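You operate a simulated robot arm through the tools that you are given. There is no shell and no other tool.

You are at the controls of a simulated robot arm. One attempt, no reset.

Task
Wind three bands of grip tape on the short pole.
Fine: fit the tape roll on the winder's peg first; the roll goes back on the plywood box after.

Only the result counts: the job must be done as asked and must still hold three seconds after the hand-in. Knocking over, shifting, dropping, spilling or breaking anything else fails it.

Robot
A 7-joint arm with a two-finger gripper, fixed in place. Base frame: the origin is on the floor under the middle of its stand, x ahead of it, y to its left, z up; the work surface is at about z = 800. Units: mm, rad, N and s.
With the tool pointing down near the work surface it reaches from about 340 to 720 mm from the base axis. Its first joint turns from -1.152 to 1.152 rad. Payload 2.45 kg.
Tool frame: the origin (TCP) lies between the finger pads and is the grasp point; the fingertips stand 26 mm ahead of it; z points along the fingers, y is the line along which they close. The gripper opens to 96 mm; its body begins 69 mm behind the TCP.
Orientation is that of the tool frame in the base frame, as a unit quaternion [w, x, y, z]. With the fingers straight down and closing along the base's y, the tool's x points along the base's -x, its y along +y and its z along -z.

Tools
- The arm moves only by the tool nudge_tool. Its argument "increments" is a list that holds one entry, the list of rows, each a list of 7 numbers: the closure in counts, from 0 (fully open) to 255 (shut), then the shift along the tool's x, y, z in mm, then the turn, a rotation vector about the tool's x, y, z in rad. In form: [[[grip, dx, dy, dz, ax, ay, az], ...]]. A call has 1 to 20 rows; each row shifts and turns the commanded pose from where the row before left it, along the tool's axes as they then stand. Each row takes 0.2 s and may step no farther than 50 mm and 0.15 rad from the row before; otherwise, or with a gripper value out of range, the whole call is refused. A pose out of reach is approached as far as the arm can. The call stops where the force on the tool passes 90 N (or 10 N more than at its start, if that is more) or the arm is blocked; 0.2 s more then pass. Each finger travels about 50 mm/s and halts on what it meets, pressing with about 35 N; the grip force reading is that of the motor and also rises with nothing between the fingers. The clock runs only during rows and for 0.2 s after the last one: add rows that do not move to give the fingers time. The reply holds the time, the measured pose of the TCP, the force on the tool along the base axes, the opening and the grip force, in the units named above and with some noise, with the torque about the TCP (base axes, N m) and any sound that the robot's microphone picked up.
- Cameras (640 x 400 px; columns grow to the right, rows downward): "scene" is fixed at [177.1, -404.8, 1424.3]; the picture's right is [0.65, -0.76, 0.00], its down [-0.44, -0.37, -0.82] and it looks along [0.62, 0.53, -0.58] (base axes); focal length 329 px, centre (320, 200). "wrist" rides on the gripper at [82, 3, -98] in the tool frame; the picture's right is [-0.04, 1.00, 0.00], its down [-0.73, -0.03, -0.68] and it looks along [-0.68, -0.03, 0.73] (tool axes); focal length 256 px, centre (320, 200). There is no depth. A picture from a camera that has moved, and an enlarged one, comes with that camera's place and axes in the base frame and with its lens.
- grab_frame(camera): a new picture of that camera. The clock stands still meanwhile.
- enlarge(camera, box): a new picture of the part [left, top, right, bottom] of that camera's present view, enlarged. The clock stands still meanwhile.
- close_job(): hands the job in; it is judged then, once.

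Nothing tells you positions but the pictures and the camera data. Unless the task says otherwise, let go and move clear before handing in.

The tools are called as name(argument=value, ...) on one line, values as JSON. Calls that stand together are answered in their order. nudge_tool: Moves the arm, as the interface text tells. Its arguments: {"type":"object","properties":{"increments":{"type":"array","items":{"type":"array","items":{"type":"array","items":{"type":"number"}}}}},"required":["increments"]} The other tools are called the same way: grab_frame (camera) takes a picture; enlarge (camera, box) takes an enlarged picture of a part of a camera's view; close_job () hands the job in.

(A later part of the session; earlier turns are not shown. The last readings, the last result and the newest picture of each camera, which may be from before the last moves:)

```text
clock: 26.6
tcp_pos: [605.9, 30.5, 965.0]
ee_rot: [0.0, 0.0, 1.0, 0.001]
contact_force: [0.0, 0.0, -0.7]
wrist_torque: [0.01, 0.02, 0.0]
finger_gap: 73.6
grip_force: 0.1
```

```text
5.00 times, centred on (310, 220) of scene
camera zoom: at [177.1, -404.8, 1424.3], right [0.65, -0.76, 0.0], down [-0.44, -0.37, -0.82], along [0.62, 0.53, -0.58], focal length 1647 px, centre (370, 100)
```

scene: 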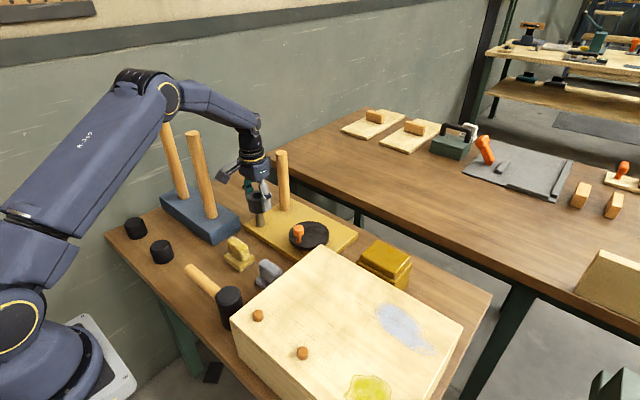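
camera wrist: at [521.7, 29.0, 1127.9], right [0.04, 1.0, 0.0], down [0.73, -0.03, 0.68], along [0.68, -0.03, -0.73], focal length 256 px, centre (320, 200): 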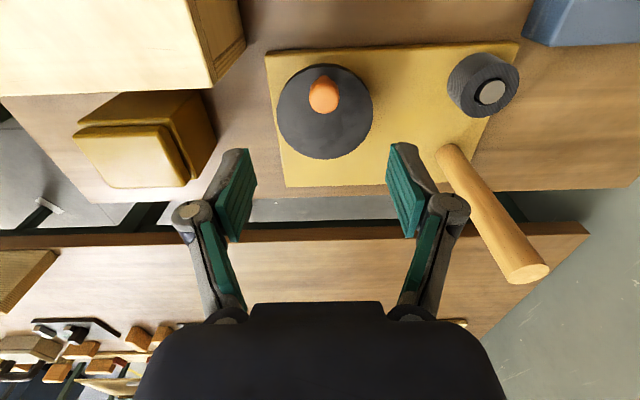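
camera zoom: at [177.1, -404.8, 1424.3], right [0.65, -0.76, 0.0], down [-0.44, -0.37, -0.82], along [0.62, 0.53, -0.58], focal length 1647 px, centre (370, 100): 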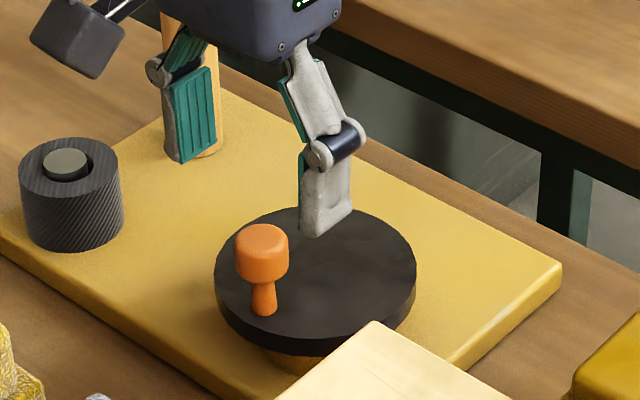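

The knob is at about (608,29.6) and the disc centre at about (647,29.3), giving a crank radius of about 39 mm. I'll descend around the knob head and close on it.

nudge_tool(increments=[[[60, -2.2, -0.3, 16, 0, 0, 0], [60, 0, 0, 16, 0, 0, 0], [60, 0, 0, 16, 0, 0, 0], [60, 0, 0, 15, 0, 0, 0], [60, 0, 0, 0, 0, 0, 0]]])

enlarge(camera="wrist", box=[220, 60, 420, 260])

enlarge(camera="scene", box=[260, 180, 360, 260])

```text
clock: 27.8
tcp_pos: [607.2, 32.5, 900.2]
ee_rot: [0.0, -0.001, 1.0, 0.0]
contact_force: [0.3, 1.0, 0.9]
wrist_torque: [0.0, -0.01, -0.01]
finger_gap: 73.3
grip_force: 0.2
```

```text
2.00 times, centred on (320, 160) of wrist
camera zoom: at [525.9, 34.3, 998.7], right [0.04, 1.0, 0.0], down [0.73, -0.03, 0.68], along [0.68, -0.03, -0.73], focal length 512 px, centre (320, 280)
```

zoom: 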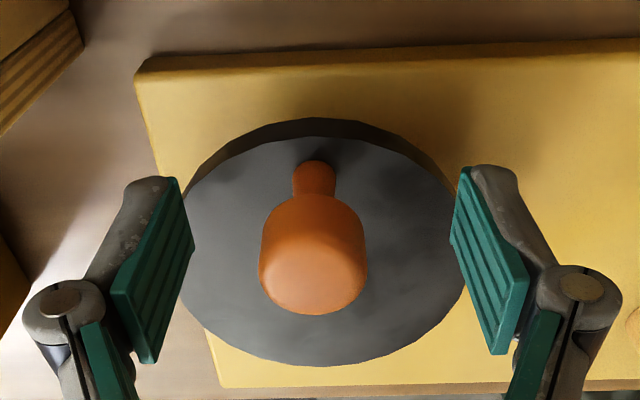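

```text
5.00 times, centred on (310, 220) of scene
camera zoom: at [177.1, -404.8, 1424.3], right [0.65, -0.76, 0.0], down [-0.44, -0.37, -0.82], along [0.62, 0.53, -0.58], focal length 1647 px, centre (370, 100)
```

zoom: 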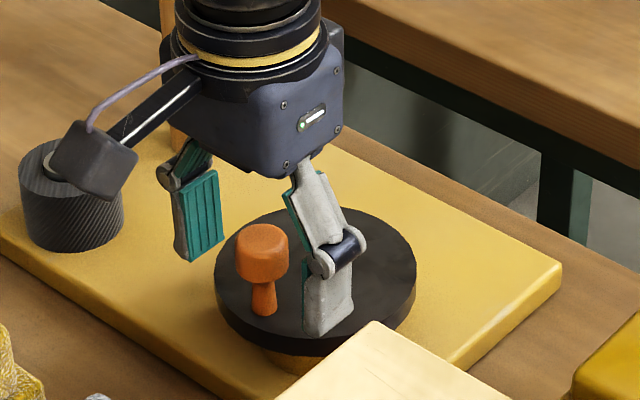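

The knob is about 2 mm to the -y side of the midpoint between the fingers. I'll correct that and close on it.

nudge_tool(increments=[[[60, 0, -1.9, 0, 0, 0, 0], [230, 0, 0, 0, 0, 0, 0], [230, 0, 0, 0, 0, 0, 0], [230, 0, 0, 0, 0, 0, 0], [230, 0, 0, 0, 0, 0, 0], [230, 0, 0, 0, 0, 0, 0], [230, 0, 0, 0, 0, 0, 0]]])

enlarge(camera="wrist", box=[220, 60, 420, 260])

enlarge(camera="scene", box=[240, 140, 360, 260])

```text
clock: 29.4
tcp_pos: [606.9, 30.6, 901.4]
ee_rot: [0.0, 0.0, 1.0, 0.001]
contact_force: [-1.0, 0.9, 1.0]
wrist_torque: [0.03, 0.05, 0.0]
finger_gap: 24.3
grip_force: 45.0
```

```text
2.00 times, centred on (320, 160) of wrist
camera zoom: at [526.0, 32.2, 998.4], right [0.04, 1.0, 0.0], down [0.73, -0.03, 0.68], along [0.68, -0.03, -0.73], focal length 512 px, centre (320, 280)
```

zoom: 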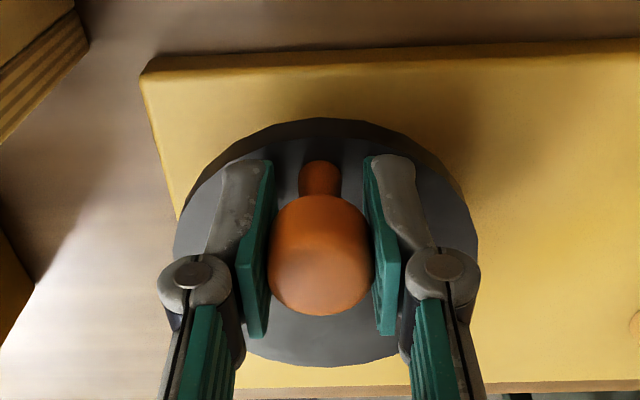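

```text
3.33 times, centred on (300, 200) of scene
camera zoom: at [177.1, -404.8, 1424.3], right [0.65, -0.76, 0.0], down [-0.44, -0.37, -0.82], along [0.62, 0.53, -0.58], focal length 1098 px, centre (387, 200)
```

zoom: 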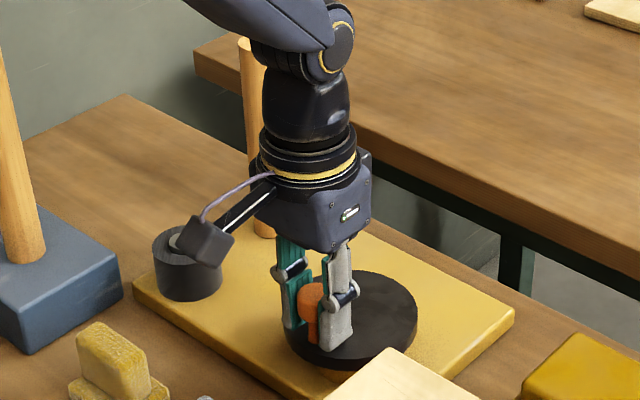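

The knob is gripped at a gap of 24.3 mm. I'll try a gentle 30° clockwise arc, seen from above, and watch the forces.

nudge_tool(increments=[[[230, -0.148, 3.399, 0, 0, 0, 0], [230, -0.445, 3.373, 0, 0, 0, 0], [230, -0.736, 3.322, 0, 0, 0, 0], [230, -1.023, 3.245, 0, 0, 0, 0], [230, -1.302, 3.143, 0, 0, 0, 0], [230, -1.571, 3.018, 0, 0, 0, 0]]])

enlarge(camera="scene", box=[220, 140, 360, 260])

enlarge(camera="wrist", box=[220, 60, 420, 260])

```text
clock: 30.8
tcp_pos: [613.2, 48.4, 902.0]
ee_rot: [-0.001, 0.0, 1.0, 0.0]
contact_force: [-7.5, -12.1, -5.9]
wrist_torque: [-0.06, 0.12, -0.42]
finger_gap: 24.4
grip_force: 44.8
```

```text
3.33 times, centred on (290, 200) of scene
camera zoom: at [177.1, -405.1, 1424.2], right [0.65, -0.76, 0.0], down [-0.44, -0.37, -0.82], along [0.62, 0.53, -0.58], focal length 1098 px, centre (420, 200)
```

zoom: 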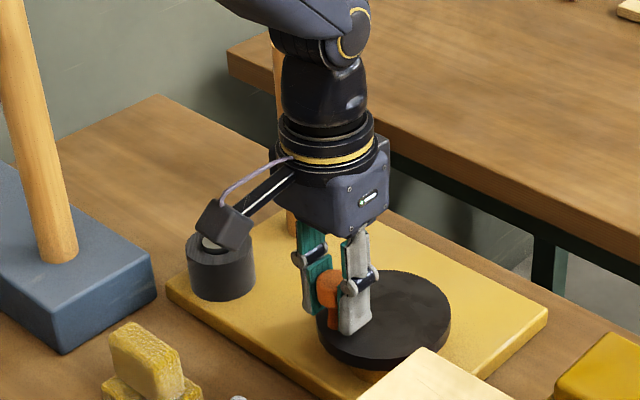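

```text
2.00 times, centred on (320, 160) of wrist
camera zoom: at [531.5, 51.0, 999.2], right [0.04, 1.0, 0.0], down [0.73, -0.03, 0.68], along [0.68, -0.03, -0.74], focal length 512 px, centre (320, 280)
```

zoom: 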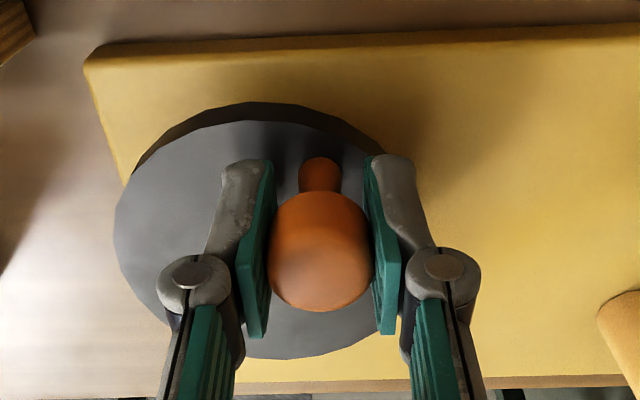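

The drag is purely tangential, about 14 N, and the board hasn't shifted, so the radius is right. I'll continue the arc to 90°.

nudge_tool(increments=[[[230, -2.223, 3.424, 0, 0, 0, 0], [230, -2.569, 3.172, 0, 0, 0, 0], [230, -2.886, 2.886, 0, 0, 0, 0], [230, -3.172, 2.569, 0, 0, 0, 0], [230, -3.424, 2.223, 0, 0, 0, 0], [230, -3.637, 1.853, 0, 0, 0, 0], [230, -3.811, 1.463, 0, 0, 0, 0], [230, -3.943, 1.057, 0, 0, 0, 0], [230, -4.032, 0.638, 0, 0, 0, 0], [230, -4.077, 0.214, 0, 0, 0, 0]]])

enlarge(camera="scene", box=[220, 140, 360, 260])

grab_frame(camera="wrist")

```text
clock: 33.0
tcp_pos: [645.2, 66.6, 902.7]
ee_rot: [-0.001, 0.001, 1.0, 0.001]
contact_force: [-11.0, -15.8, 4.9]
wrist_torque: [-0.08, 0.15, -0.41]
finger_gap: 24.5
grip_force: 44.6
```

```text
3.33 times, centred on (290, 200) of scene
camera zoom: at [176.7, -405.2, 1424.2], right [0.65, -0.76, 0.0], down [-0.44, -0.37, -0.82], along [0.62, 0.53, -0.58], focal length 1098 px, centre (420, 200)
```

zoom: 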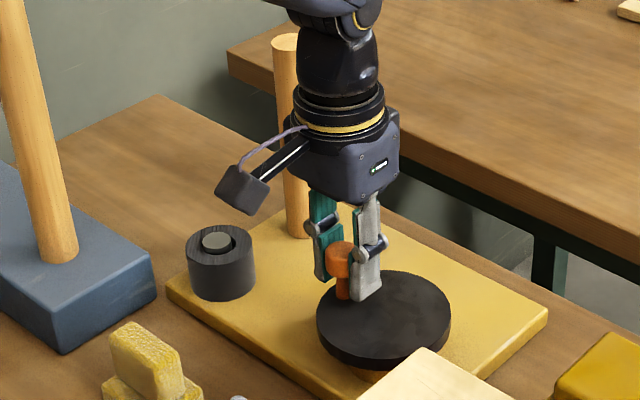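

```text
taken
camera wrist: at [564.0, 70.5, 1000.0], right [0.04, 1.0, 0.0], down [0.74, -0.03, 0.68], along [0.68, -0.03, -0.74], focal length 256 px, centre (320, 200)
```

wrist: 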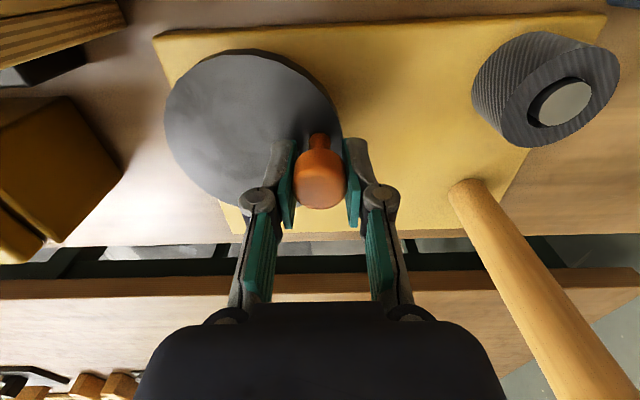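

The force at 90° has a small inward part, so the radius is probably nearer 37.5 mm. I'll continue to 0° on the corrected circle.

nudge_tool(increments=[[[230, -2.42, -1.71, 0, 0, 0, 0], [230, -3.88, -0.61, 0, 0, 0, 0], [230, -3.79, -1.02, 0, 0, 0, 0], [230, -3.66, -1.4, 0, 0, 0, 0], [230, -3.5, -1.78, 0, 0, 0, 0], [230, -3.29, -2.14, 0, 0, 0, 0], [230, -3.05, -2.47, 0, 0, 0, 0], [230, -2.78, -2.78, 0, 0, 0, 0]]])

enlarge(camera="scene", box=[220, 140, 360, 260])

```text
clock: 34.8
tcp_pos: [674.4, 64.1, 902.8]
ee_rot: [0.003, -0.003, 1.0, 0.006]
contact_force: [9.0, 35.5, -9.0]
wrist_torque: [0.15, -1.03, -0.76]
finger_gap: 24.2
grip_force: 44.7
```

```text
3.33 times, centred on (290, 200) of scene
camera zoom: at [177.5, -403.8, 1424.5], right [0.65, -0.76, 0.0], down [-0.44, -0.37, -0.82], along [0.62, 0.53, -0.58], focal length 1098 px, centre (420, 200)
```

zoom: 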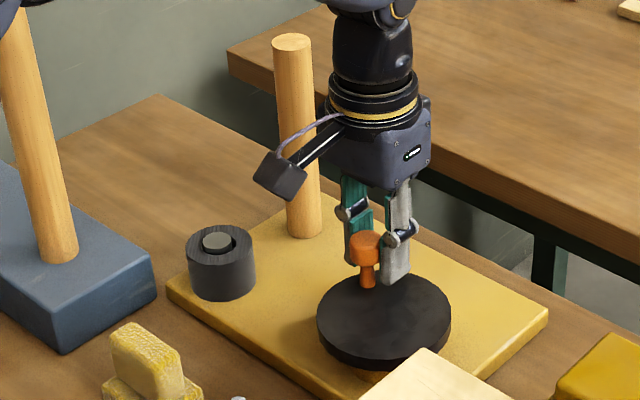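

The arm is lagging about 9 mm in y with 35 N against it, so something isn't following. I'll look before going on.

enlarge(camera="wrist", box=[170, 40, 420, 260])

enlarge(camera="scene", box=[290, 170, 350, 240])

grab_frame(camera="scene")

```text
1.82 times, centred on (295, 150) of wrist
camera zoom: at [592.3, 64.5, 999.8], right [0.04, 1.0, 0.01], down [0.73, -0.03, 0.68], along [0.68, -0.01, -0.73], focal length 465 px, centre (366, 291)
```

zoom: 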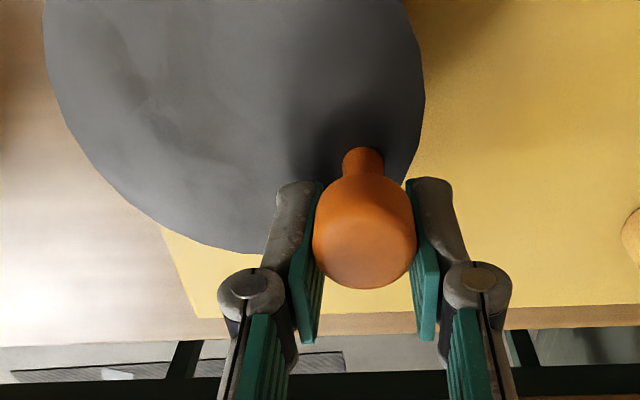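

```text
5.71 times, centred on (320, 205) of scene
camera zoom: at [177.5, -403.8, 1424.5], right [0.65, -0.76, 0.0], down [-0.44, -0.37, -0.82], along [0.62, 0.53, -0.58], focal length 1882 px, centre (320, 171)
```

zoom: 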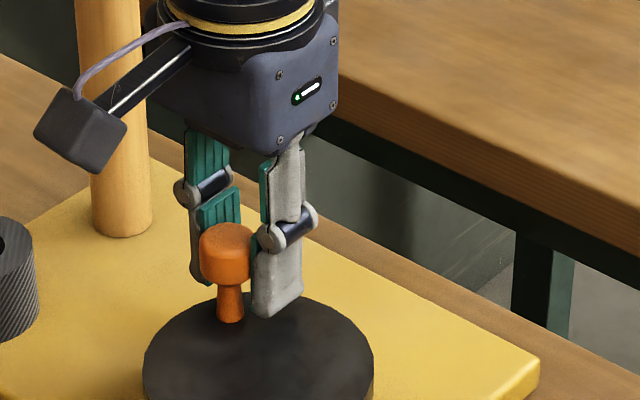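

```text
taken
```

scene: 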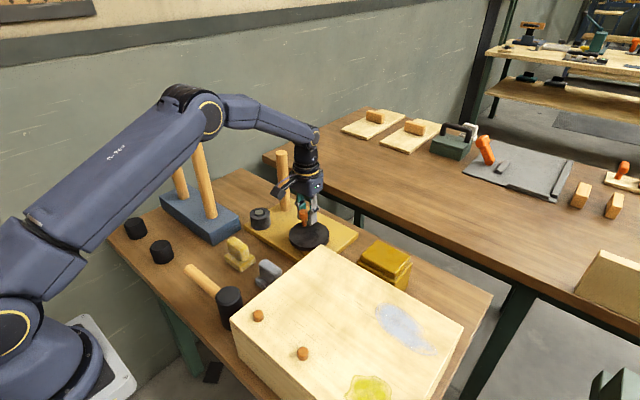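

The knob slid along the pads because the pads were turning against it, and it now sits at about 67°. I'll relax, open and lift, then crank with the wrist turning along with the knob.

nudge_tool(increments=[[[230, 0, 4, 0, 0, 0, 0], [230, 0, 4.5, 0, 0, 0, 0], [120, 0, 0, 0, 0, 0, 0], [60, 0, 0, 0, 0, 0, 0], [60, 0, 0, 0, 0, 0, 0], [60, 0, 0, -15, 0, 0, 0], [60, 0, 0, -25, 0, 0, 0], [60, 0, 0, -25, 0, 0, 0], [60, 0, 0, 0, 0, 0, 0]]])

enlarge(camera="scene", box=[220, 140, 360, 260])

enlarge(camera="wrist", box=[120, 0, 420, 240])

```text
clock: 36.8
tcp_pos: [673.2, 61.4, 966.2]
ee_rot: [0.0, 0.001, 1.0, 0.0]
contact_force: [-0.4, -0.9, -1.3]
wrist_torque: [0.0, -0.01, 0.01]
finger_gap: 73.4
grip_force: 0.0
```

```text
3.33 times, centred on (290, 200) of scene
camera zoom: at [177.1, -404.8, 1424.3], right [0.65, -0.76, 0.0], down [-0.44, -0.37, -0.82], along [0.62, 0.53, -0.58], focal length 1098 px, centre (420, 200)
```

zoom: 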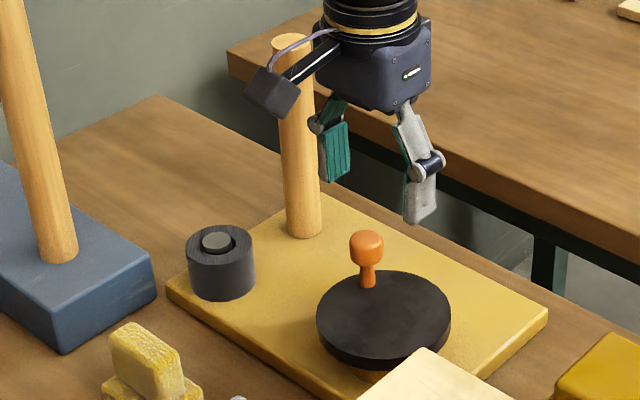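

```text
1.67 times, centred on (270, 120) of wrist
camera zoom: at [592.1, 64.3, 1064.3], right [0.04, 1.0, 0.0], down [0.73, -0.03, 0.68], along [0.68, -0.03, -0.73], focal length 427 px, centre (403, 333)
```

zoom: 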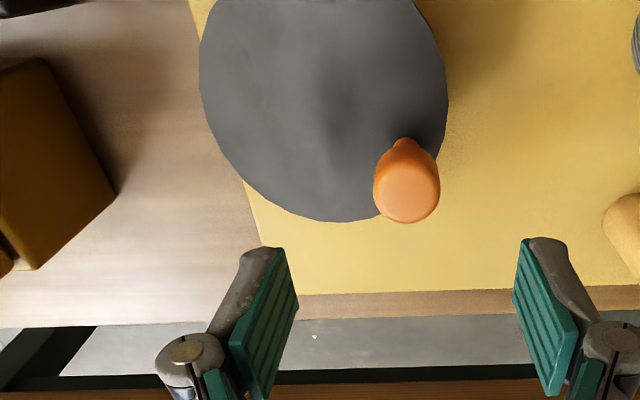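

The knob is at about 67° and nothing is on the pole yet. I'll rise above the disc and turn the wrist to about +67° so the fingers close along the knob's direction of travel.

nudge_tool(increments=[[[60, 3, 0, -25, 0, 0, 0], [60, 3, 0, -25, 0, 0, 0], [60, 3, 0, 0, 0, 0, -0.146], [60, 0, 0, 0, 0, 0, -0.146], [60, 0, 0, 0, 0, 0, -0.146], [60, 0, 0, 0, 0, 0, -0.146], [60, 0, 0, 0, 0, 0, -0.146], [60, 0, 0, 0, 0, 0, -0.146], [60, 0, 0, 0, 0, 0, -0.146], [60, 0, 0, 0, 0, 0, -0.146], [60, 0, 0, 0, 0, 0, 0], [60, 0, 0, 0, 0, 0, 0]]])

grab_frame(camera="wrist")

enlarge(camera="scene", box=[220, 100, 380, 260])

```text
clock: 39.4
tcp_pos: [665.3, 63.6, 1016.4]
ee_rot: [0.0, -0.553, 0.833, 0.0]
contact_force: [-0.1, -0.3, 0.4]
wrist_torque: [0.01, 0.02, -0.05]
finger_gap: 73.1
grip_force: 0.1
```

```text
taken
camera wrist: at [630.0, -11.7, 1114.4], right [-0.9, 0.43, 0.0], down [0.31, 0.66, 0.68], along [0.29, 0.61, -0.73], focal length 256 px, centre (320, 200)
```

wrist: 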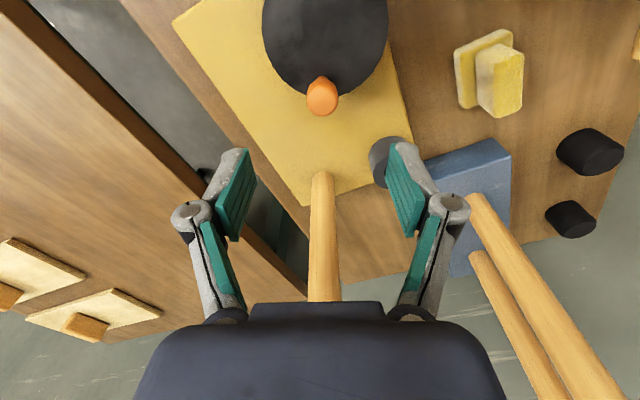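

```text
2.50 times, centred on (300, 180) of scene
camera zoom: at [177.1, -404.8, 1424.3], right [0.65, -0.76, 0.0], down [-0.44, -0.37, -0.82], along [0.62, 0.53, -0.58], focal length 823 px, centre (370, 250)
```

zoom: 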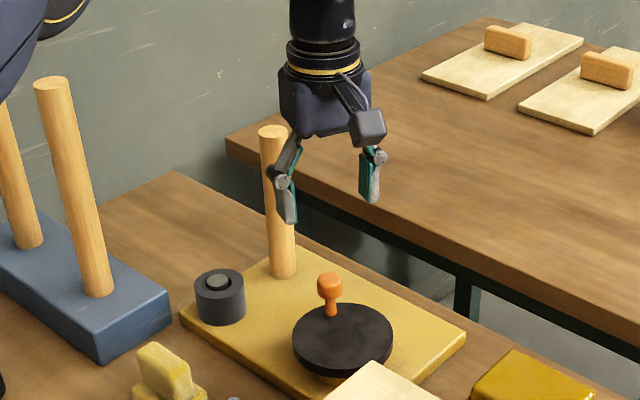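

The wrist turned to +67° without trouble and now lines up radially with the knob. I'll refine the knob position from this view.

enlarge(camera="wrist", box=[240, 0, 420, 140])

enlarge(camera="scene", box=[280, 200, 350, 260])

```text
2.86 times, centred on (330, 70) of wrist
camera zoom: at [630.0, -11.7, 1114.4], right [-0.9, 0.43, 0.0], down [0.31, 0.66, 0.68], along [0.29, 0.61, -0.73], focal length 731 px, centre (291, 571)
```

zoom: 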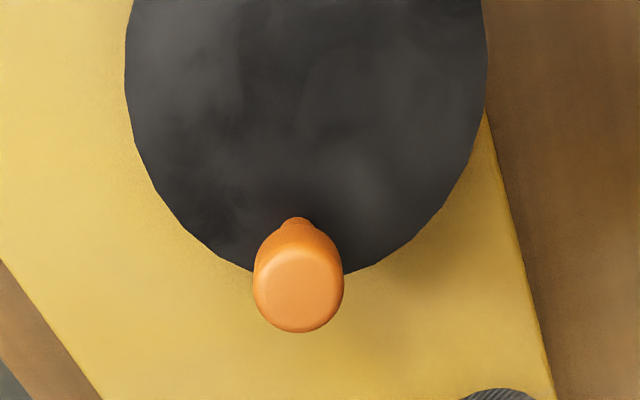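

```text
6.67 times, centred on (315, 230) of scene
camera zoom: at [177.1, -404.8, 1424.3], right [0.65, -0.76, 0.0], down [-0.44, -0.37, -0.82], along [0.62, 0.53, -0.58], focal length 2195 px, centre (353, 0)
```

zoom: 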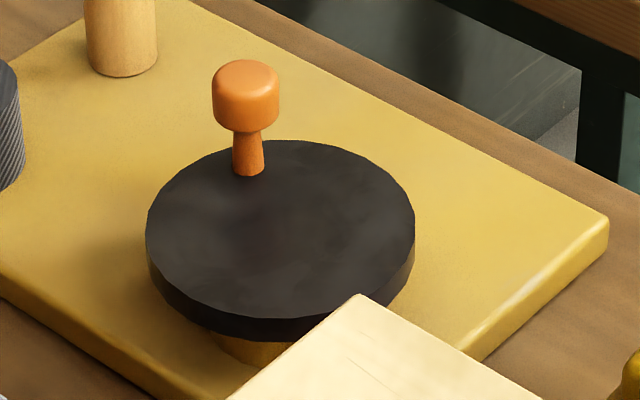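

The knob is at about (663.4,64.5). I'll correct by about 2 mm, descend, and grip it with the fingers closing along the tangent.

nudge_tool(increments=[[[60, -0.7, 2.1, 20, 0, 0, 0], [60, 0, 0, 25, 0, 0, 0], [60, 0, 0, 25, 0, 0, 0], [60, 0, 0, 25, 0, 0, 0], [60, 0, 0, 20, 0, 0, 0], [60, 0, 0, 0, 0, 0, 0], [230, 0, 0, 0, 0, 0, 0], [230, 0, 0, 0, 0, 0, 0], [230, 0, 0, 0, 0, 0, 0], [230, 0, 0, 0, 0, 0, 0], [230, 0, 0, 0, 0, 0, 0]]])

enlarge(camera="wrist", box=[220, 60, 420, 260])

enlarge(camera="scene", box=[220, 140, 360, 260])

```text
clock: 41.8
tcp_pos: [662.2, 65.1, 901.3]
ee_rot: [-0.001, -0.552, 0.834, 0.0]
contact_force: [2.7, 0.0, -2.3]
wrist_torque: [0.09, -0.06, 0.07]
finger_gap: 24.4
grip_force: 45.2
```

```text
2.00 times, centred on (320, 160) of wrist
camera zoom: at [627.7, -9.7, 998.6], right [-0.9, 0.43, 0.0], down [0.31, 0.66, 0.68], along [0.29, 0.61, -0.73], focal length 512 px, centre (320, 280)
```

zoom: 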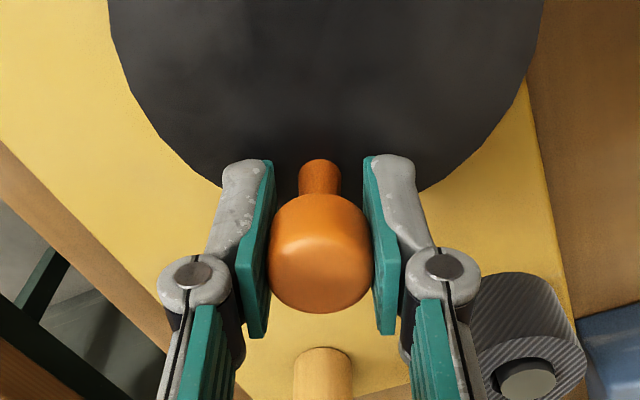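

```text
3.33 times, centred on (290, 200) of scene
camera zoom: at [177.2, -404.8, 1424.3], right [0.65, -0.76, 0.0], down [-0.44, -0.37, -0.82], along [0.62, 0.53, -0.58], focal length 1098 px, centre (420, 200)
```

zoom: 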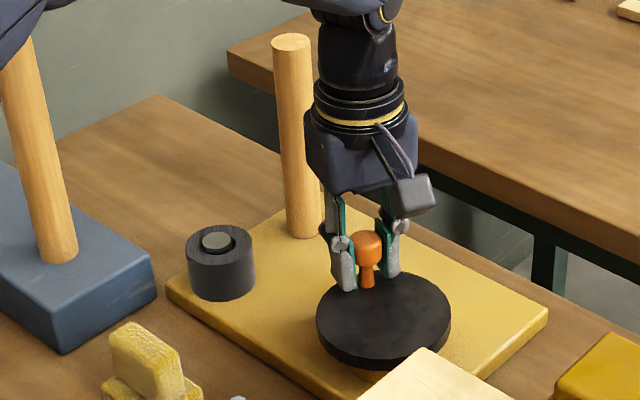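

The grip is good. I'll turn with the wrist following the knob, 30° clockwise first as a check.

nudge_tool(increments=[[[230, 0.208, -3.972, 0, 0, 0, 0.10472], [230, 0.208, -3.972, 0, 0, 0, 0.10472], [230, 0.208, -3.972, 0, 0, 0, 0.10472], [230, 0.208, -3.972, 0, 0, 0, 0.10472], [230, 0.208, -3.972, 0, 0, 0, 0.10472]]])

enlarge(camera="wrist", box=[220, 60, 420, 260])

```text
clock: 43.0
tcp_pos: [677.9, 51.3, 900.9]
ee_rot: [-0.001, -0.316, 0.949, -0.001]
contact_force: [-10.8, -5.8, 2.2]
wrist_torque: [0.43, -0.46, -0.03]
finger_gap: 24.4
grip_force: 44.8
```

```text
2.00 times, centred on (320, 160) of wrist
camera zoom: at [610.8, 4.3, 998.8], right [-0.57, 0.82, 0.0], down [0.61, 0.42, 0.68], along [0.56, 0.38, -0.74], focal length 512 px, centre (320, 280)
```

zoom: 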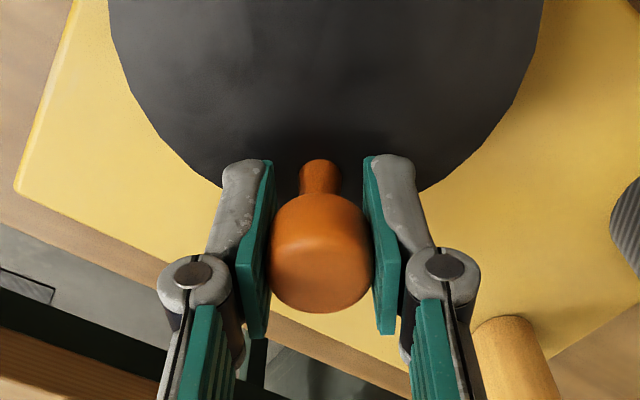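

The wrist-following works: only a few newtons of drag and about 12 N inward, so I'll tighten the radius slightly and continue 120°.

nudge_tool(increments=[[[230, 0.9, -3.92, 0, 0, 0, 0.10472], [230, 0.7, -3.92, 0, 0, 0, 0.10472], [230, 0.205, -3.92, 0, 0, 0, 0.10472], [230, 0.205, -3.92, 0, 0, 0, 0.10472], [230, 0.205, -3.92, 0, 0, 0, 0.10472], [230, 0.205, -3.92, 0, 0, 0, 0.10472], [230, 0.205, -3.92, 0, 0, 0, 0.10472], [230, 0.205, -3.92, 0, 0, 0, 0.10472], [230, 0.205, -3.92, 0, 0, 0, 0.10472], [230, 0.205, -3.92, 0, 0, 0, 0.10472]]])

grab_frame(camera="wrist")

enlarge(camera="scene", box=[220, 140, 360, 260])

```text
clock: 45.2
tcp_pos: [682.2, 15.2, 902.3]
ee_rot: [-0.001, 0.201, 0.98, 0.0]
contact_force: [-8.4, -2.2, -21.2]
wrist_torque: [-0.05, 0.0, 0.26]
finger_gap: 24.2
grip_force: 44.6
```

```text
taken
camera wrist: at [608.1, 48.9, 999.0], right [0.43, 0.9, 0.0], down [0.66, -0.32, 0.68], along [0.61, -0.29, -0.74], focal length 256 px, centre (320, 200)
```

wrist: 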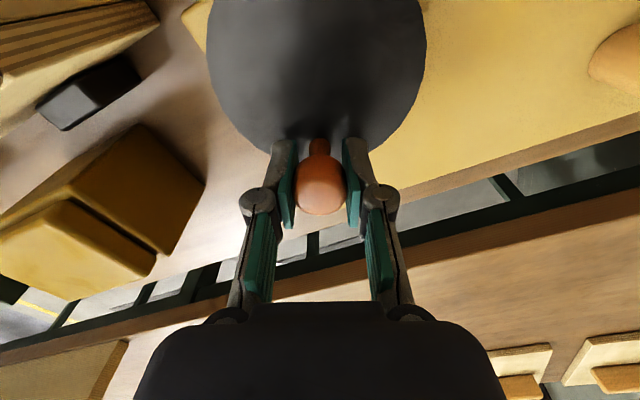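

```text
3.33 times, centred on (290, 200) of scene
camera zoom: at [177.4, -404.8, 1424.2], right [0.65, -0.76, 0.0], down [-0.44, -0.37, -0.82], along [0.62, 0.53, -0.58], focal length 1098 px, centre (420, 200)
```

zoom: 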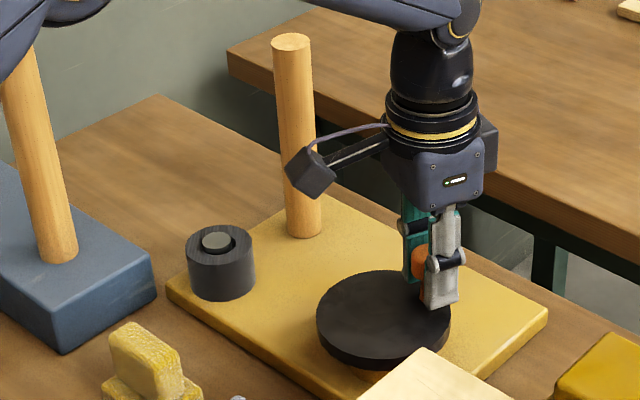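

nudge_tool(increments=[[[230, 0.6, -3.92, 0.5, 0, 0, 0.10472], [230, 0.5, -3.92, 0.5, 0, 0, 0.10472], [230, 0.205, -3.92, 0, 0, 0, 0.10472], [230, 0.205, -3.92, 0, 0, 0, 0.10472], [230, 0.205, -3.92, 0, 0, 0, 0.10472], [230, 0.205, -3.92, 0, 0, 0, 0.10472], [230, 0.205, -3.92, 0, 0, 0, 0.10472], [230, 0.205, -3.92, 0, 0, 0, 0.10472]]])

grab_frame(camera="wrist")

```text
clock: 47.0
tcp_pos: [659.1, -7.9, 901.2]
ee_rot: [0.002, 0.582, 0.813, 0.0]
contact_force: [-2.6, -9.9, -8.4]
wrist_torque: [-0.01, 0.07, 0.25]
finger_gap: 24.2
grip_force: 45.0
```

```text
taken
camera wrist: at [636.2, 70.6, 998.8], right [0.96, 0.28, 0.0], down [0.21, -0.7, 0.68], along [0.19, -0.65, -0.73], focal length 256 px, centre (320, 200)
```

wrist: 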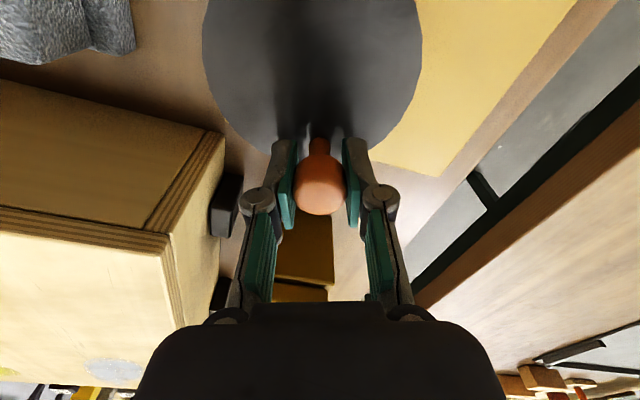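

nudge_tool(increments=[[[230, -0.5, -3.95, 0, 0, 0, 0.10472], [230, 0.1, -3.95, 0, 0, 0, 0.10472], [230, 0.205, -3.95, 0, 0, 0, 0.10472], [230, 0.205, -3.95, 0, 0, 0, 0.10472], [230, 0.205, -3.95, 0, 0, 0, 0.10472], [230, 0.205, -3.95, 0, 0, 0, 0.10472], [230, 0.205, -3.95, 0, 0, 0, 0.10472]]])

grab_frame(camera="wrist")

enlarge(camera="scene", box=[220, 140, 360, 260])

```text
clock: 48.6
tcp_pos: [631.9, -8.1, 901.0]
ee_rot: [0.0, 0.835, 0.55, -0.001]
contact_force: [-3.7, -20.4, -10.1]
wrist_torque: [0.22, -0.1, -0.08]
finger_gap: 24.3
grip_force: 44.9
```

```text
taken
camera wrist: at [666.8, 65.7, 998.9], right [0.9, -0.43, 0.0], down [-0.32, -0.66, 0.68], along [-0.29, -0.61, -0.73], focal length 256 px, centre (320, 200)
```

wrist: 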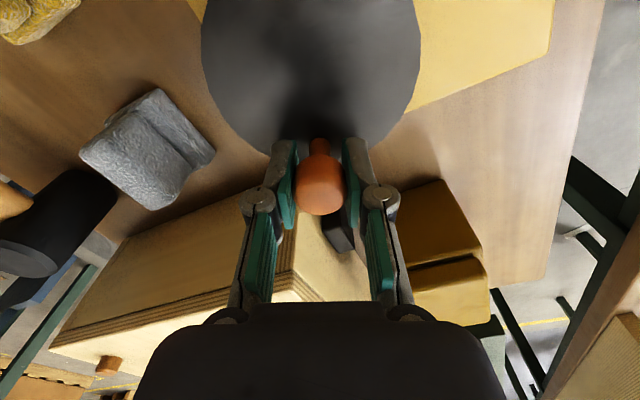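

```text
3.33 times, centred on (290, 200) of scene
camera zoom: at [177.2, -405.3, 1424.1], right [0.65, -0.76, 0.0], down [-0.44, -0.37, -0.82], along [0.62, 0.53, -0.58], focal length 1098 px, centre (420, 200)
```

zoom: 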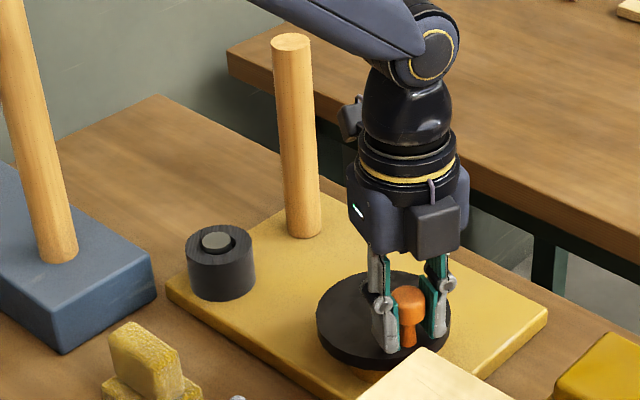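

The half turn went well, with yaw now at -113°. A fit of the positions gives a centre of about (645.8,28.9) and R of about 39.2 mm. Next I'll release, lift, turn the wrist back 180° and check the pole.

nudge_tool(increments=[[[230, -1.5, 0, 0, 0, 0, 0], [120, 0, 0, 0, 0, 0, 0], [60, 0, 0, 0, 0, 0, 0], [60, 0, 0, 0, 0, 0, 0], [60, 0, 0, -20, 0, 0, 0], [60, 0, 0, -25, 0, 0, 0], [60, 0, 0, -25, 0, 0, 0], [60, 0, 0, 0, 0, 0, -0.1428], [60, 0, 0, 0, 0, 0, -0.1428], [60, 0, 0, 0, 0, 0, -0.1428], [60, 0, 0, 0, 0, 0, -0.1428], [60, 0, 0, 0, 0, 0, -0.1428], [60, 0, 0, 0, 0, 0, -0.1428], [60, 0, 0, 0, 0, 0, -0.1428], [60, 0, 0, 0, 0, 0, -0.1428], [60, 0, 0, 0, 0, 0, -0.1428], [60, 0, 0, 0, 0, 0, -0.1428], [60, 0, 0, 0, 0, 0, -0.1428]]])

nudge_tool(increments=[[[60, 0, 0, 0, 0, 0, -0.1428], [60, 0, 0, 0, 0, 0, -0.1428], [60, 0, 0, 0, 0, 0, -0.1428], [60, 0, 0, 0, 0, 0, -0.1428], [60, 0, 0, 0, 0, 0, -0.1428], [60, 0, 0, 0, 0, 0, -0.1428], [60, 0, 0, 0, 0, 0, -0.1428], [60, 0, 0, 0, 0, 0, -0.1428], [60, 0, 0, 0, 0, 0, -0.1428], [60, 0, 0, 0, 0, 0, -0.1428], [60, 0, 0, 0, 0, 0, -0.1428], [60, 0, 0, 0, 0, 0, 0], [60, 0, 0, 0, 0, 0, 0]]])

enlarge(camera="wrist", box=[220, 20, 420, 180])

enlarge(camera="scene", box=[220, 140, 360, 260])

```text
clock: 52.4
tcp_pos: [631.7, -7.4, 970.4]
ee_rot: [0.0, 0.199, 0.98, 0.0]
contact_force: [-0.5, -0.1, -0.3]
wrist_torque: [0.02, 0.01, -0.02]
finger_gap: 73.7
grip_force: 0.1
```

```text
clock: 55.2
tcp_pos: [631.6, -7.5, 969.9]
ee_rot: [0.0, -0.552, 0.834, -0.001]
contact_force: [0.0, 0.5, 0.0]
wrist_torque: [-0.02, -0.01, 0.01]
finger_gap: 73.6
grip_force: 0.0
```

```text
2.50 times, centred on (320, 100) of wrist
camera zoom: at [597.0, -81.8, 1068.4], right [-0.9, 0.43, 0.0], down [0.31, 0.66, 0.68], along [0.29, 0.61, -0.73], focal length 640 px, centre (320, 450)
```

zoom: 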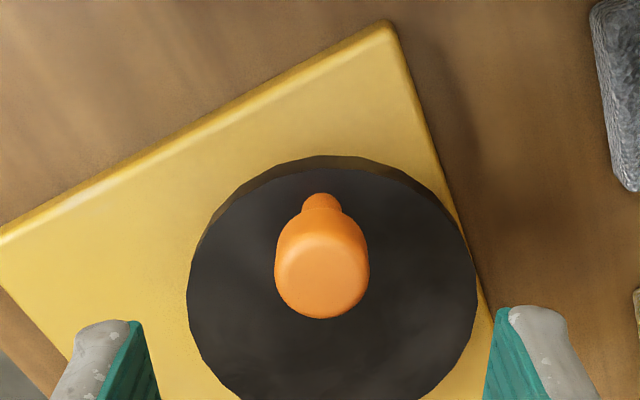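

```text
3.33 times, centred on (290, 200) of scene
camera zoom: at [177.1, -404.8, 1424.3], right [0.65, -0.76, 0.0], down [-0.44, -0.37, -0.82], along [0.62, 0.53, -0.58], focal length 1098 px, centre (420, 200)
```

zoom: 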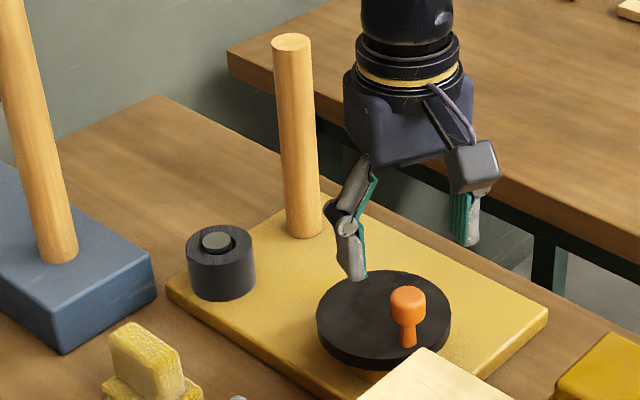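

The knob is directly under the gripper after the 180° wrist reset, and the winder hasn't moved. I'll descend and re-grip.

nudge_tool(increments=[[[60, 0, 0, 23, 0, 0, 0], [60, 0, 0, 23, 0, 0, 0], [60, 0, 0, 22.5, 0, 0, 0], [60, 0, 0, 0, 0, 0, 0], [230, 0, 0, 0, 0, 0, 0], [230, 0, 0, 0, 0, 0, 0], [230, 0, 0, 0, 0, 0, 0], [230, 0, 0, 0, 0, 0, 0], [230, 0, 0, 0, 0, 0, 0]]])

enlarge(camera="wrist", box=[220, 60, 420, 260])

```text
clock: 57.2
tcp_pos: [632.9, -7.7, 903.1]
ee_rot: [-0.001, -0.552, 0.834, 0.001]
contact_force: [-0.9, -1.2, -1.4]
wrist_torque: [-0.04, 0.04, -0.04]
finger_gap: 24.3
grip_force: 44.9
```

```text
2.00 times, centred on (320, 160) of wrist
camera zoom: at [596.5, -82.1, 999.9], right [-0.9, 0.43, 0.0], down [0.31, 0.66, 0.68], along [0.29, 0.61, -0.73], focal length 512 px, centre (320, 280)
```

zoom: 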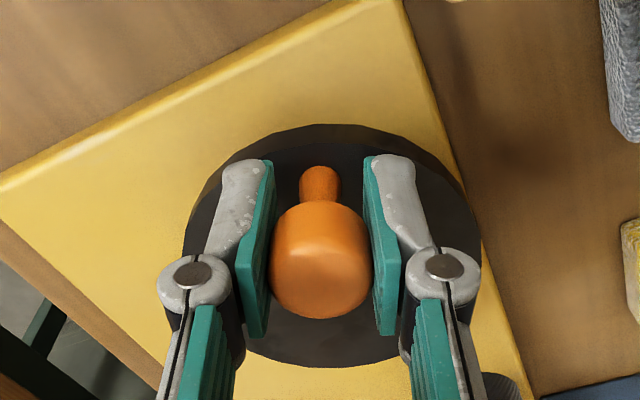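

nudge_tool(increments=[[[230, -0.06, 4.085, 0, 0, 0, 0.10472], [230, -0.06, 4.085, 0, 0, 0, 0.10472], [230, -0.06, 4.085, 0, 0, 0, 0.10472], [230, -0.06, 4.085, 0, 0, 0, 0.10472], [230, -0.06, 4.085, 0, 0, 0, 0.10472], [230, -0.06, 4.085, 0, 0, 0, 0.10472], [230, -0.06, 4.085, 0, 0, 0, 0.10472], [230, -0.06, 4.085, 0, 0, 0, 0.10472], [230, -0.06, 4.085, 0, 0, 0, 0.10472], [230, -0.06, 4.085, 0, 0, 0, 0.10472], [230, 0, 0, 0, 0, 0, 0]]])

enlarge(camera="scene", box=[220, 140, 360, 260])

grab_frame(camera="wrist")

```text
clock: 59.6
tcp_pos: [605.4, 23.7, 902.6]
ee_rot: [-0.002, -0.061, 0.998, 0.0]
contact_force: [-18.4, -7.5, 0.0]
wrist_torque: [-0.05, -0.14, -0.17]
finger_gap: 24.2
grip_force: 44.9
```

```text
3.33 times, centred on (290, 200) of scene
camera zoom: at [176.6, -405.0, 1424.3], right [0.65, -0.76, 0.0], down [-0.44, -0.37, -0.82], along [0.62, 0.53, -0.58], focal length 1098 px, centre (420, 200)
```

zoom: 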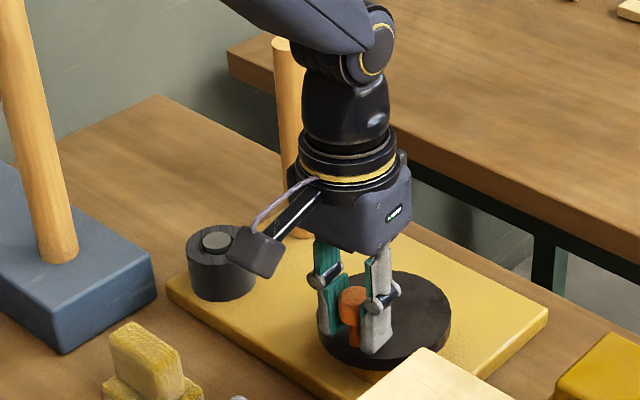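

```text
taken
camera wrist: at [524.5, 15.5, 1000.2], right [-0.08, 1.0, 0.0], down [0.73, 0.06, 0.68], along [0.67, 0.05, -0.74], focal length 256 px, centre (320, 200)
```

wrist: 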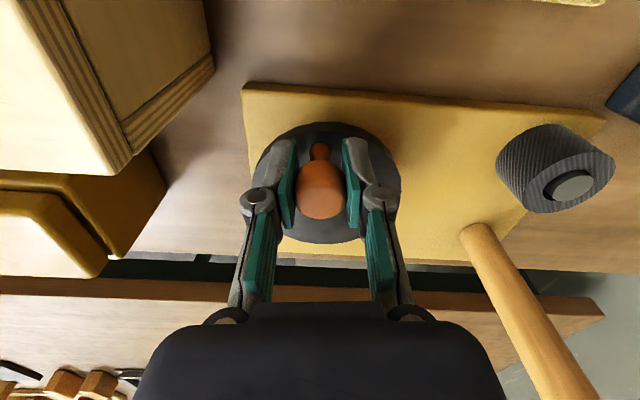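

nudge_tool(increments=[[[230, 0.5, 4.1, 0, 0, 0, 0.10472], [230, 0.4, 4.1, 0, 0, 0, 0.10472], [230, -0.15, 4.1, 0, 0, 0, 0.10472], [230, -0.15, 4.1, 0, 0, 0, 0.10472], [230, -0.15, 4.1, 0, 0, 0, 0.10472], [230, 0, 0, 0, 0, 0, 0]]])

enlarge(camera="scene", box=[220, 140, 360, 260])

grab_frame(camera="wrist")

```text
clock: 61.0
tcp_pos: [608.8, 30.1, 902.6]
ee_rot: [0.002, 0.205, 0.979, -0.008]
contact_force: [-10.8, -49.7, 1.0]
wrist_torque: [-0.19, 0.31, 0.23]
finger_gap: 24.6
grip_force: 44.7
```

```text
3.33 times, centred on (290, 200) of scene
camera zoom: at [176.8, -406.1, 1423.9], right [0.65, -0.76, 0.0], down [-0.44, -0.37, -0.82], along [0.62, 0.53, -0.58], focal length 1098 px, centre (420, 200)
```

zoom: 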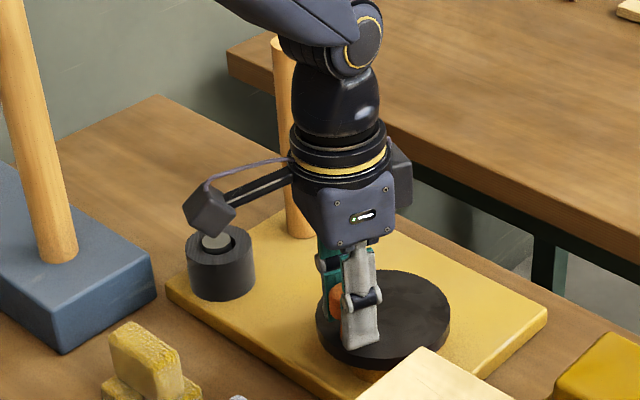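

```text
taken
camera wrist: at [535.1, 66.9, 999.2], right [0.44, 0.9, -0.02], down [0.66, -0.31, 0.69], along [0.61, -0.31, -0.73], focal length 256 px, centre (320, 200)
```

wrist: 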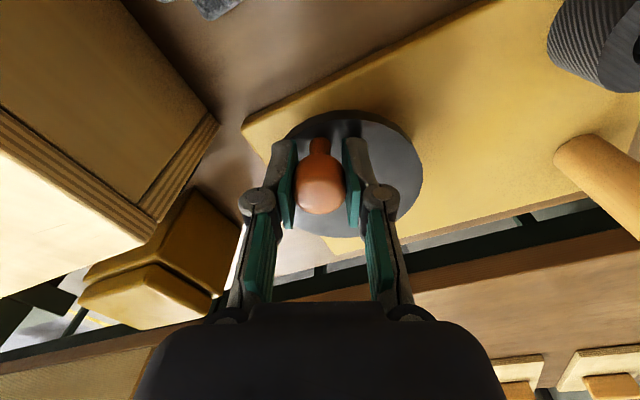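

The crank has stopped against about 50 N after roughly one full clockwise turn, back at its start angle. I'll back off the load, release, and look at the pole for any tape.

nudge_tool(increments=[[[230, 0, -4, 0, 0, 0, 0], [230, 0, -4, 0, 0, 0, 0], [230, 0, -4, 0, 0, 0, 0], [230, 0, 0, 0, 0, 0, 0]]])

```text
clock: 62.0
tcp_pos: [606.7, 30.0, 902.9]
ee_rot: [0.006, 0.2, 0.98, -0.001]
contact_force: [27.2, -21.3, -10.3]
wrist_torque: [-0.13, -0.19, -0.05]
finger_gap: 24.4
grip_force: 44.9
```

nudge_tool(increments=[[[230, -3, -3, 0, 0, 0, 0], [230, -2, -2, 0, 0, 0, 0], [230, 0, 0, 0, 0, 0, 0]]])

```text
clock: 62.8
tcp_pos: [607.7, 29.9, 902.6]
ee_rot: [0.0, 0.198, 0.98, 0.002]
contact_force: [10.1, 7.1, 12.7]
wrist_torque: [0.03, -0.39, 0.23]
finger_gap: 24.3
grip_force: 45.1
```

Loads are low now, so I'll open, lift clear and move aside to see the pole.

nudge_tool(increments=[[[150, 0, 0, 0, 0, 0, 0], [60, 0, 0, 0, 0, 0, 0], [60, 0, 0, 0, 0, 0, 0], [60, 0, 0, 0, 0, 0, 0], [60, 0, 0, -20, 0, 0, 0], [60, 0, 0, -25, 0, 0, 0], [60, 0, 0, -25, 0, 0, 0], [60, 0, 0, 0, 0, 0, -0.1], [60, 0, 0, 0, 0, 0, -0.1], [60, 0, 0, 0, 0, 0, -0.1], [60, 0, 0, 0, 0, 0, -0.1], [60, 0, 0, 0, 0, 0, 0]]])

enlarge(camera="scene", box=[220, 140, 360, 260])

grab_frame(camera="wrist")

enlarge(camera="wrist", box=[240, 20, 440, 160])

```text
clock: 65.4
tcp_pos: [606.1, 27.1, 972.2]
ee_rot: [0.001, -0.001, 1.0, 0.0]
contact_force: [1.0, -0.2, 0.3]
wrist_torque: [-0.01, 0.05, 0.0]
finger_gap: 73.6
grip_force: 0.1
```

```text
3.33 times, centred on (290, 200) of scene
camera zoom: at [177.1, -404.8, 1424.3], right [0.65, -0.76, 0.0], down [-0.44, -0.37, -0.82], along [0.62, 0.53, -0.58], focal length 1098 px, centre (420, 200)
```

zoom: 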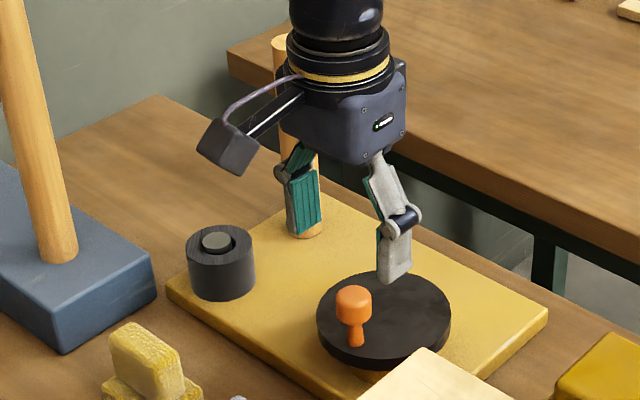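

```text
taken
camera wrist: at [524.6, 29.2, 1070.2], right [0.04, 1.0, 0.0], down [0.73, -0.03, 0.68], along [0.68, -0.03, -0.73], focal length 256 px, centre (320, 200)
```

wrist: 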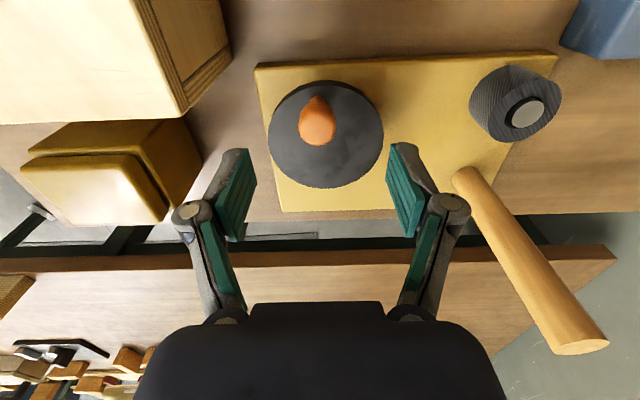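

```text
2.86 times, centred on (340, 90) of wrist
camera zoom: at [524.6, 29.2, 1070.2], right [0.04, 1.0, 0.0], down [0.73, -0.03, 0.68], along [0.68, -0.03, -0.73], focal length 731 px, centre (263, 514)
```

zoom: 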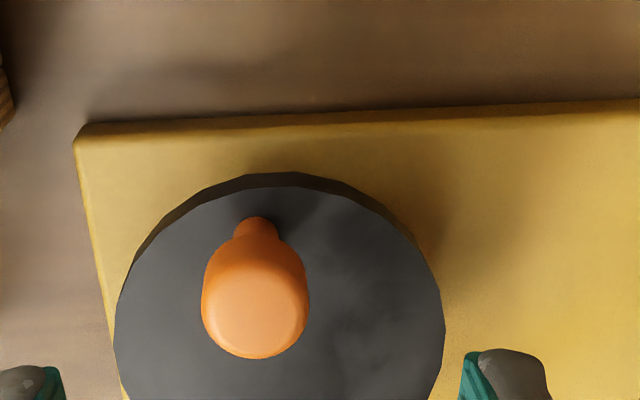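

No tape appeared and the crank met a stop exactly one full turn clockwise, so counter-clockwise must be the winding direction. The knob is at about (606.7,24.0). I'll re-grip it with yaw +7° and turn counter-clockwise.

nudge_tool(increments=[[[60, -0.6, -2.2, 10, 0, 0, -0.122], [60, 0, 0, 20, 0, 0, 0], [60, 0, 0, 20, 0, 0, 0], [60, 0, 0, 19.5, 0, 0, 0], [60, 0, 0, 0, 0, 0, 0], [230, 0, 0, 0, 0, 0, 0], [230, 0, 0, 0, 0, 0, 0], [230, 0, 0, 0, 0, 0, 0], [230, 0, 0, 0, 0, 0, 0], [230, 0, 0, 0, 0, 0, 0]]])

enlarge(camera="wrist", box=[220, 60, 420, 260])

```text
clock: 67.6
tcp_pos: [607.7, 25.7, 903.8]
ee_rot: [0.0, -0.06, 0.998, 0.001]
contact_force: [-0.7, -0.3, 0.1]
wrist_torque: [0.02, 0.06, -0.01]
finger_gap: 24.3
grip_force: 44.7
```

```text
2.00 times, centred on (320, 160) of wrist
camera zoom: at [525.5, 18.2, 1000.6], right [-0.08, 1.0, 0.0], down [0.73, 0.06, 0.68], along [0.68, 0.05, -0.73], focal length 512 px, centre (320, 280)
```

zoom: 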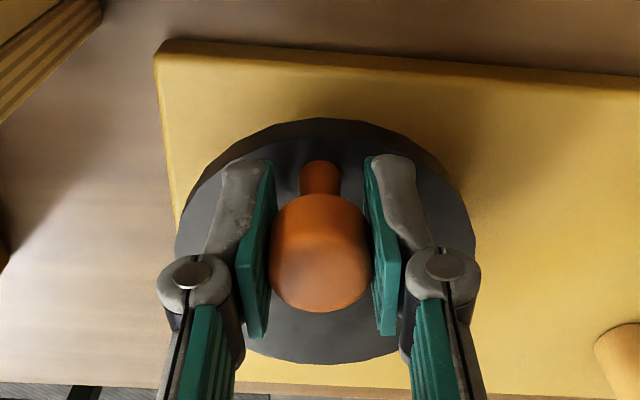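

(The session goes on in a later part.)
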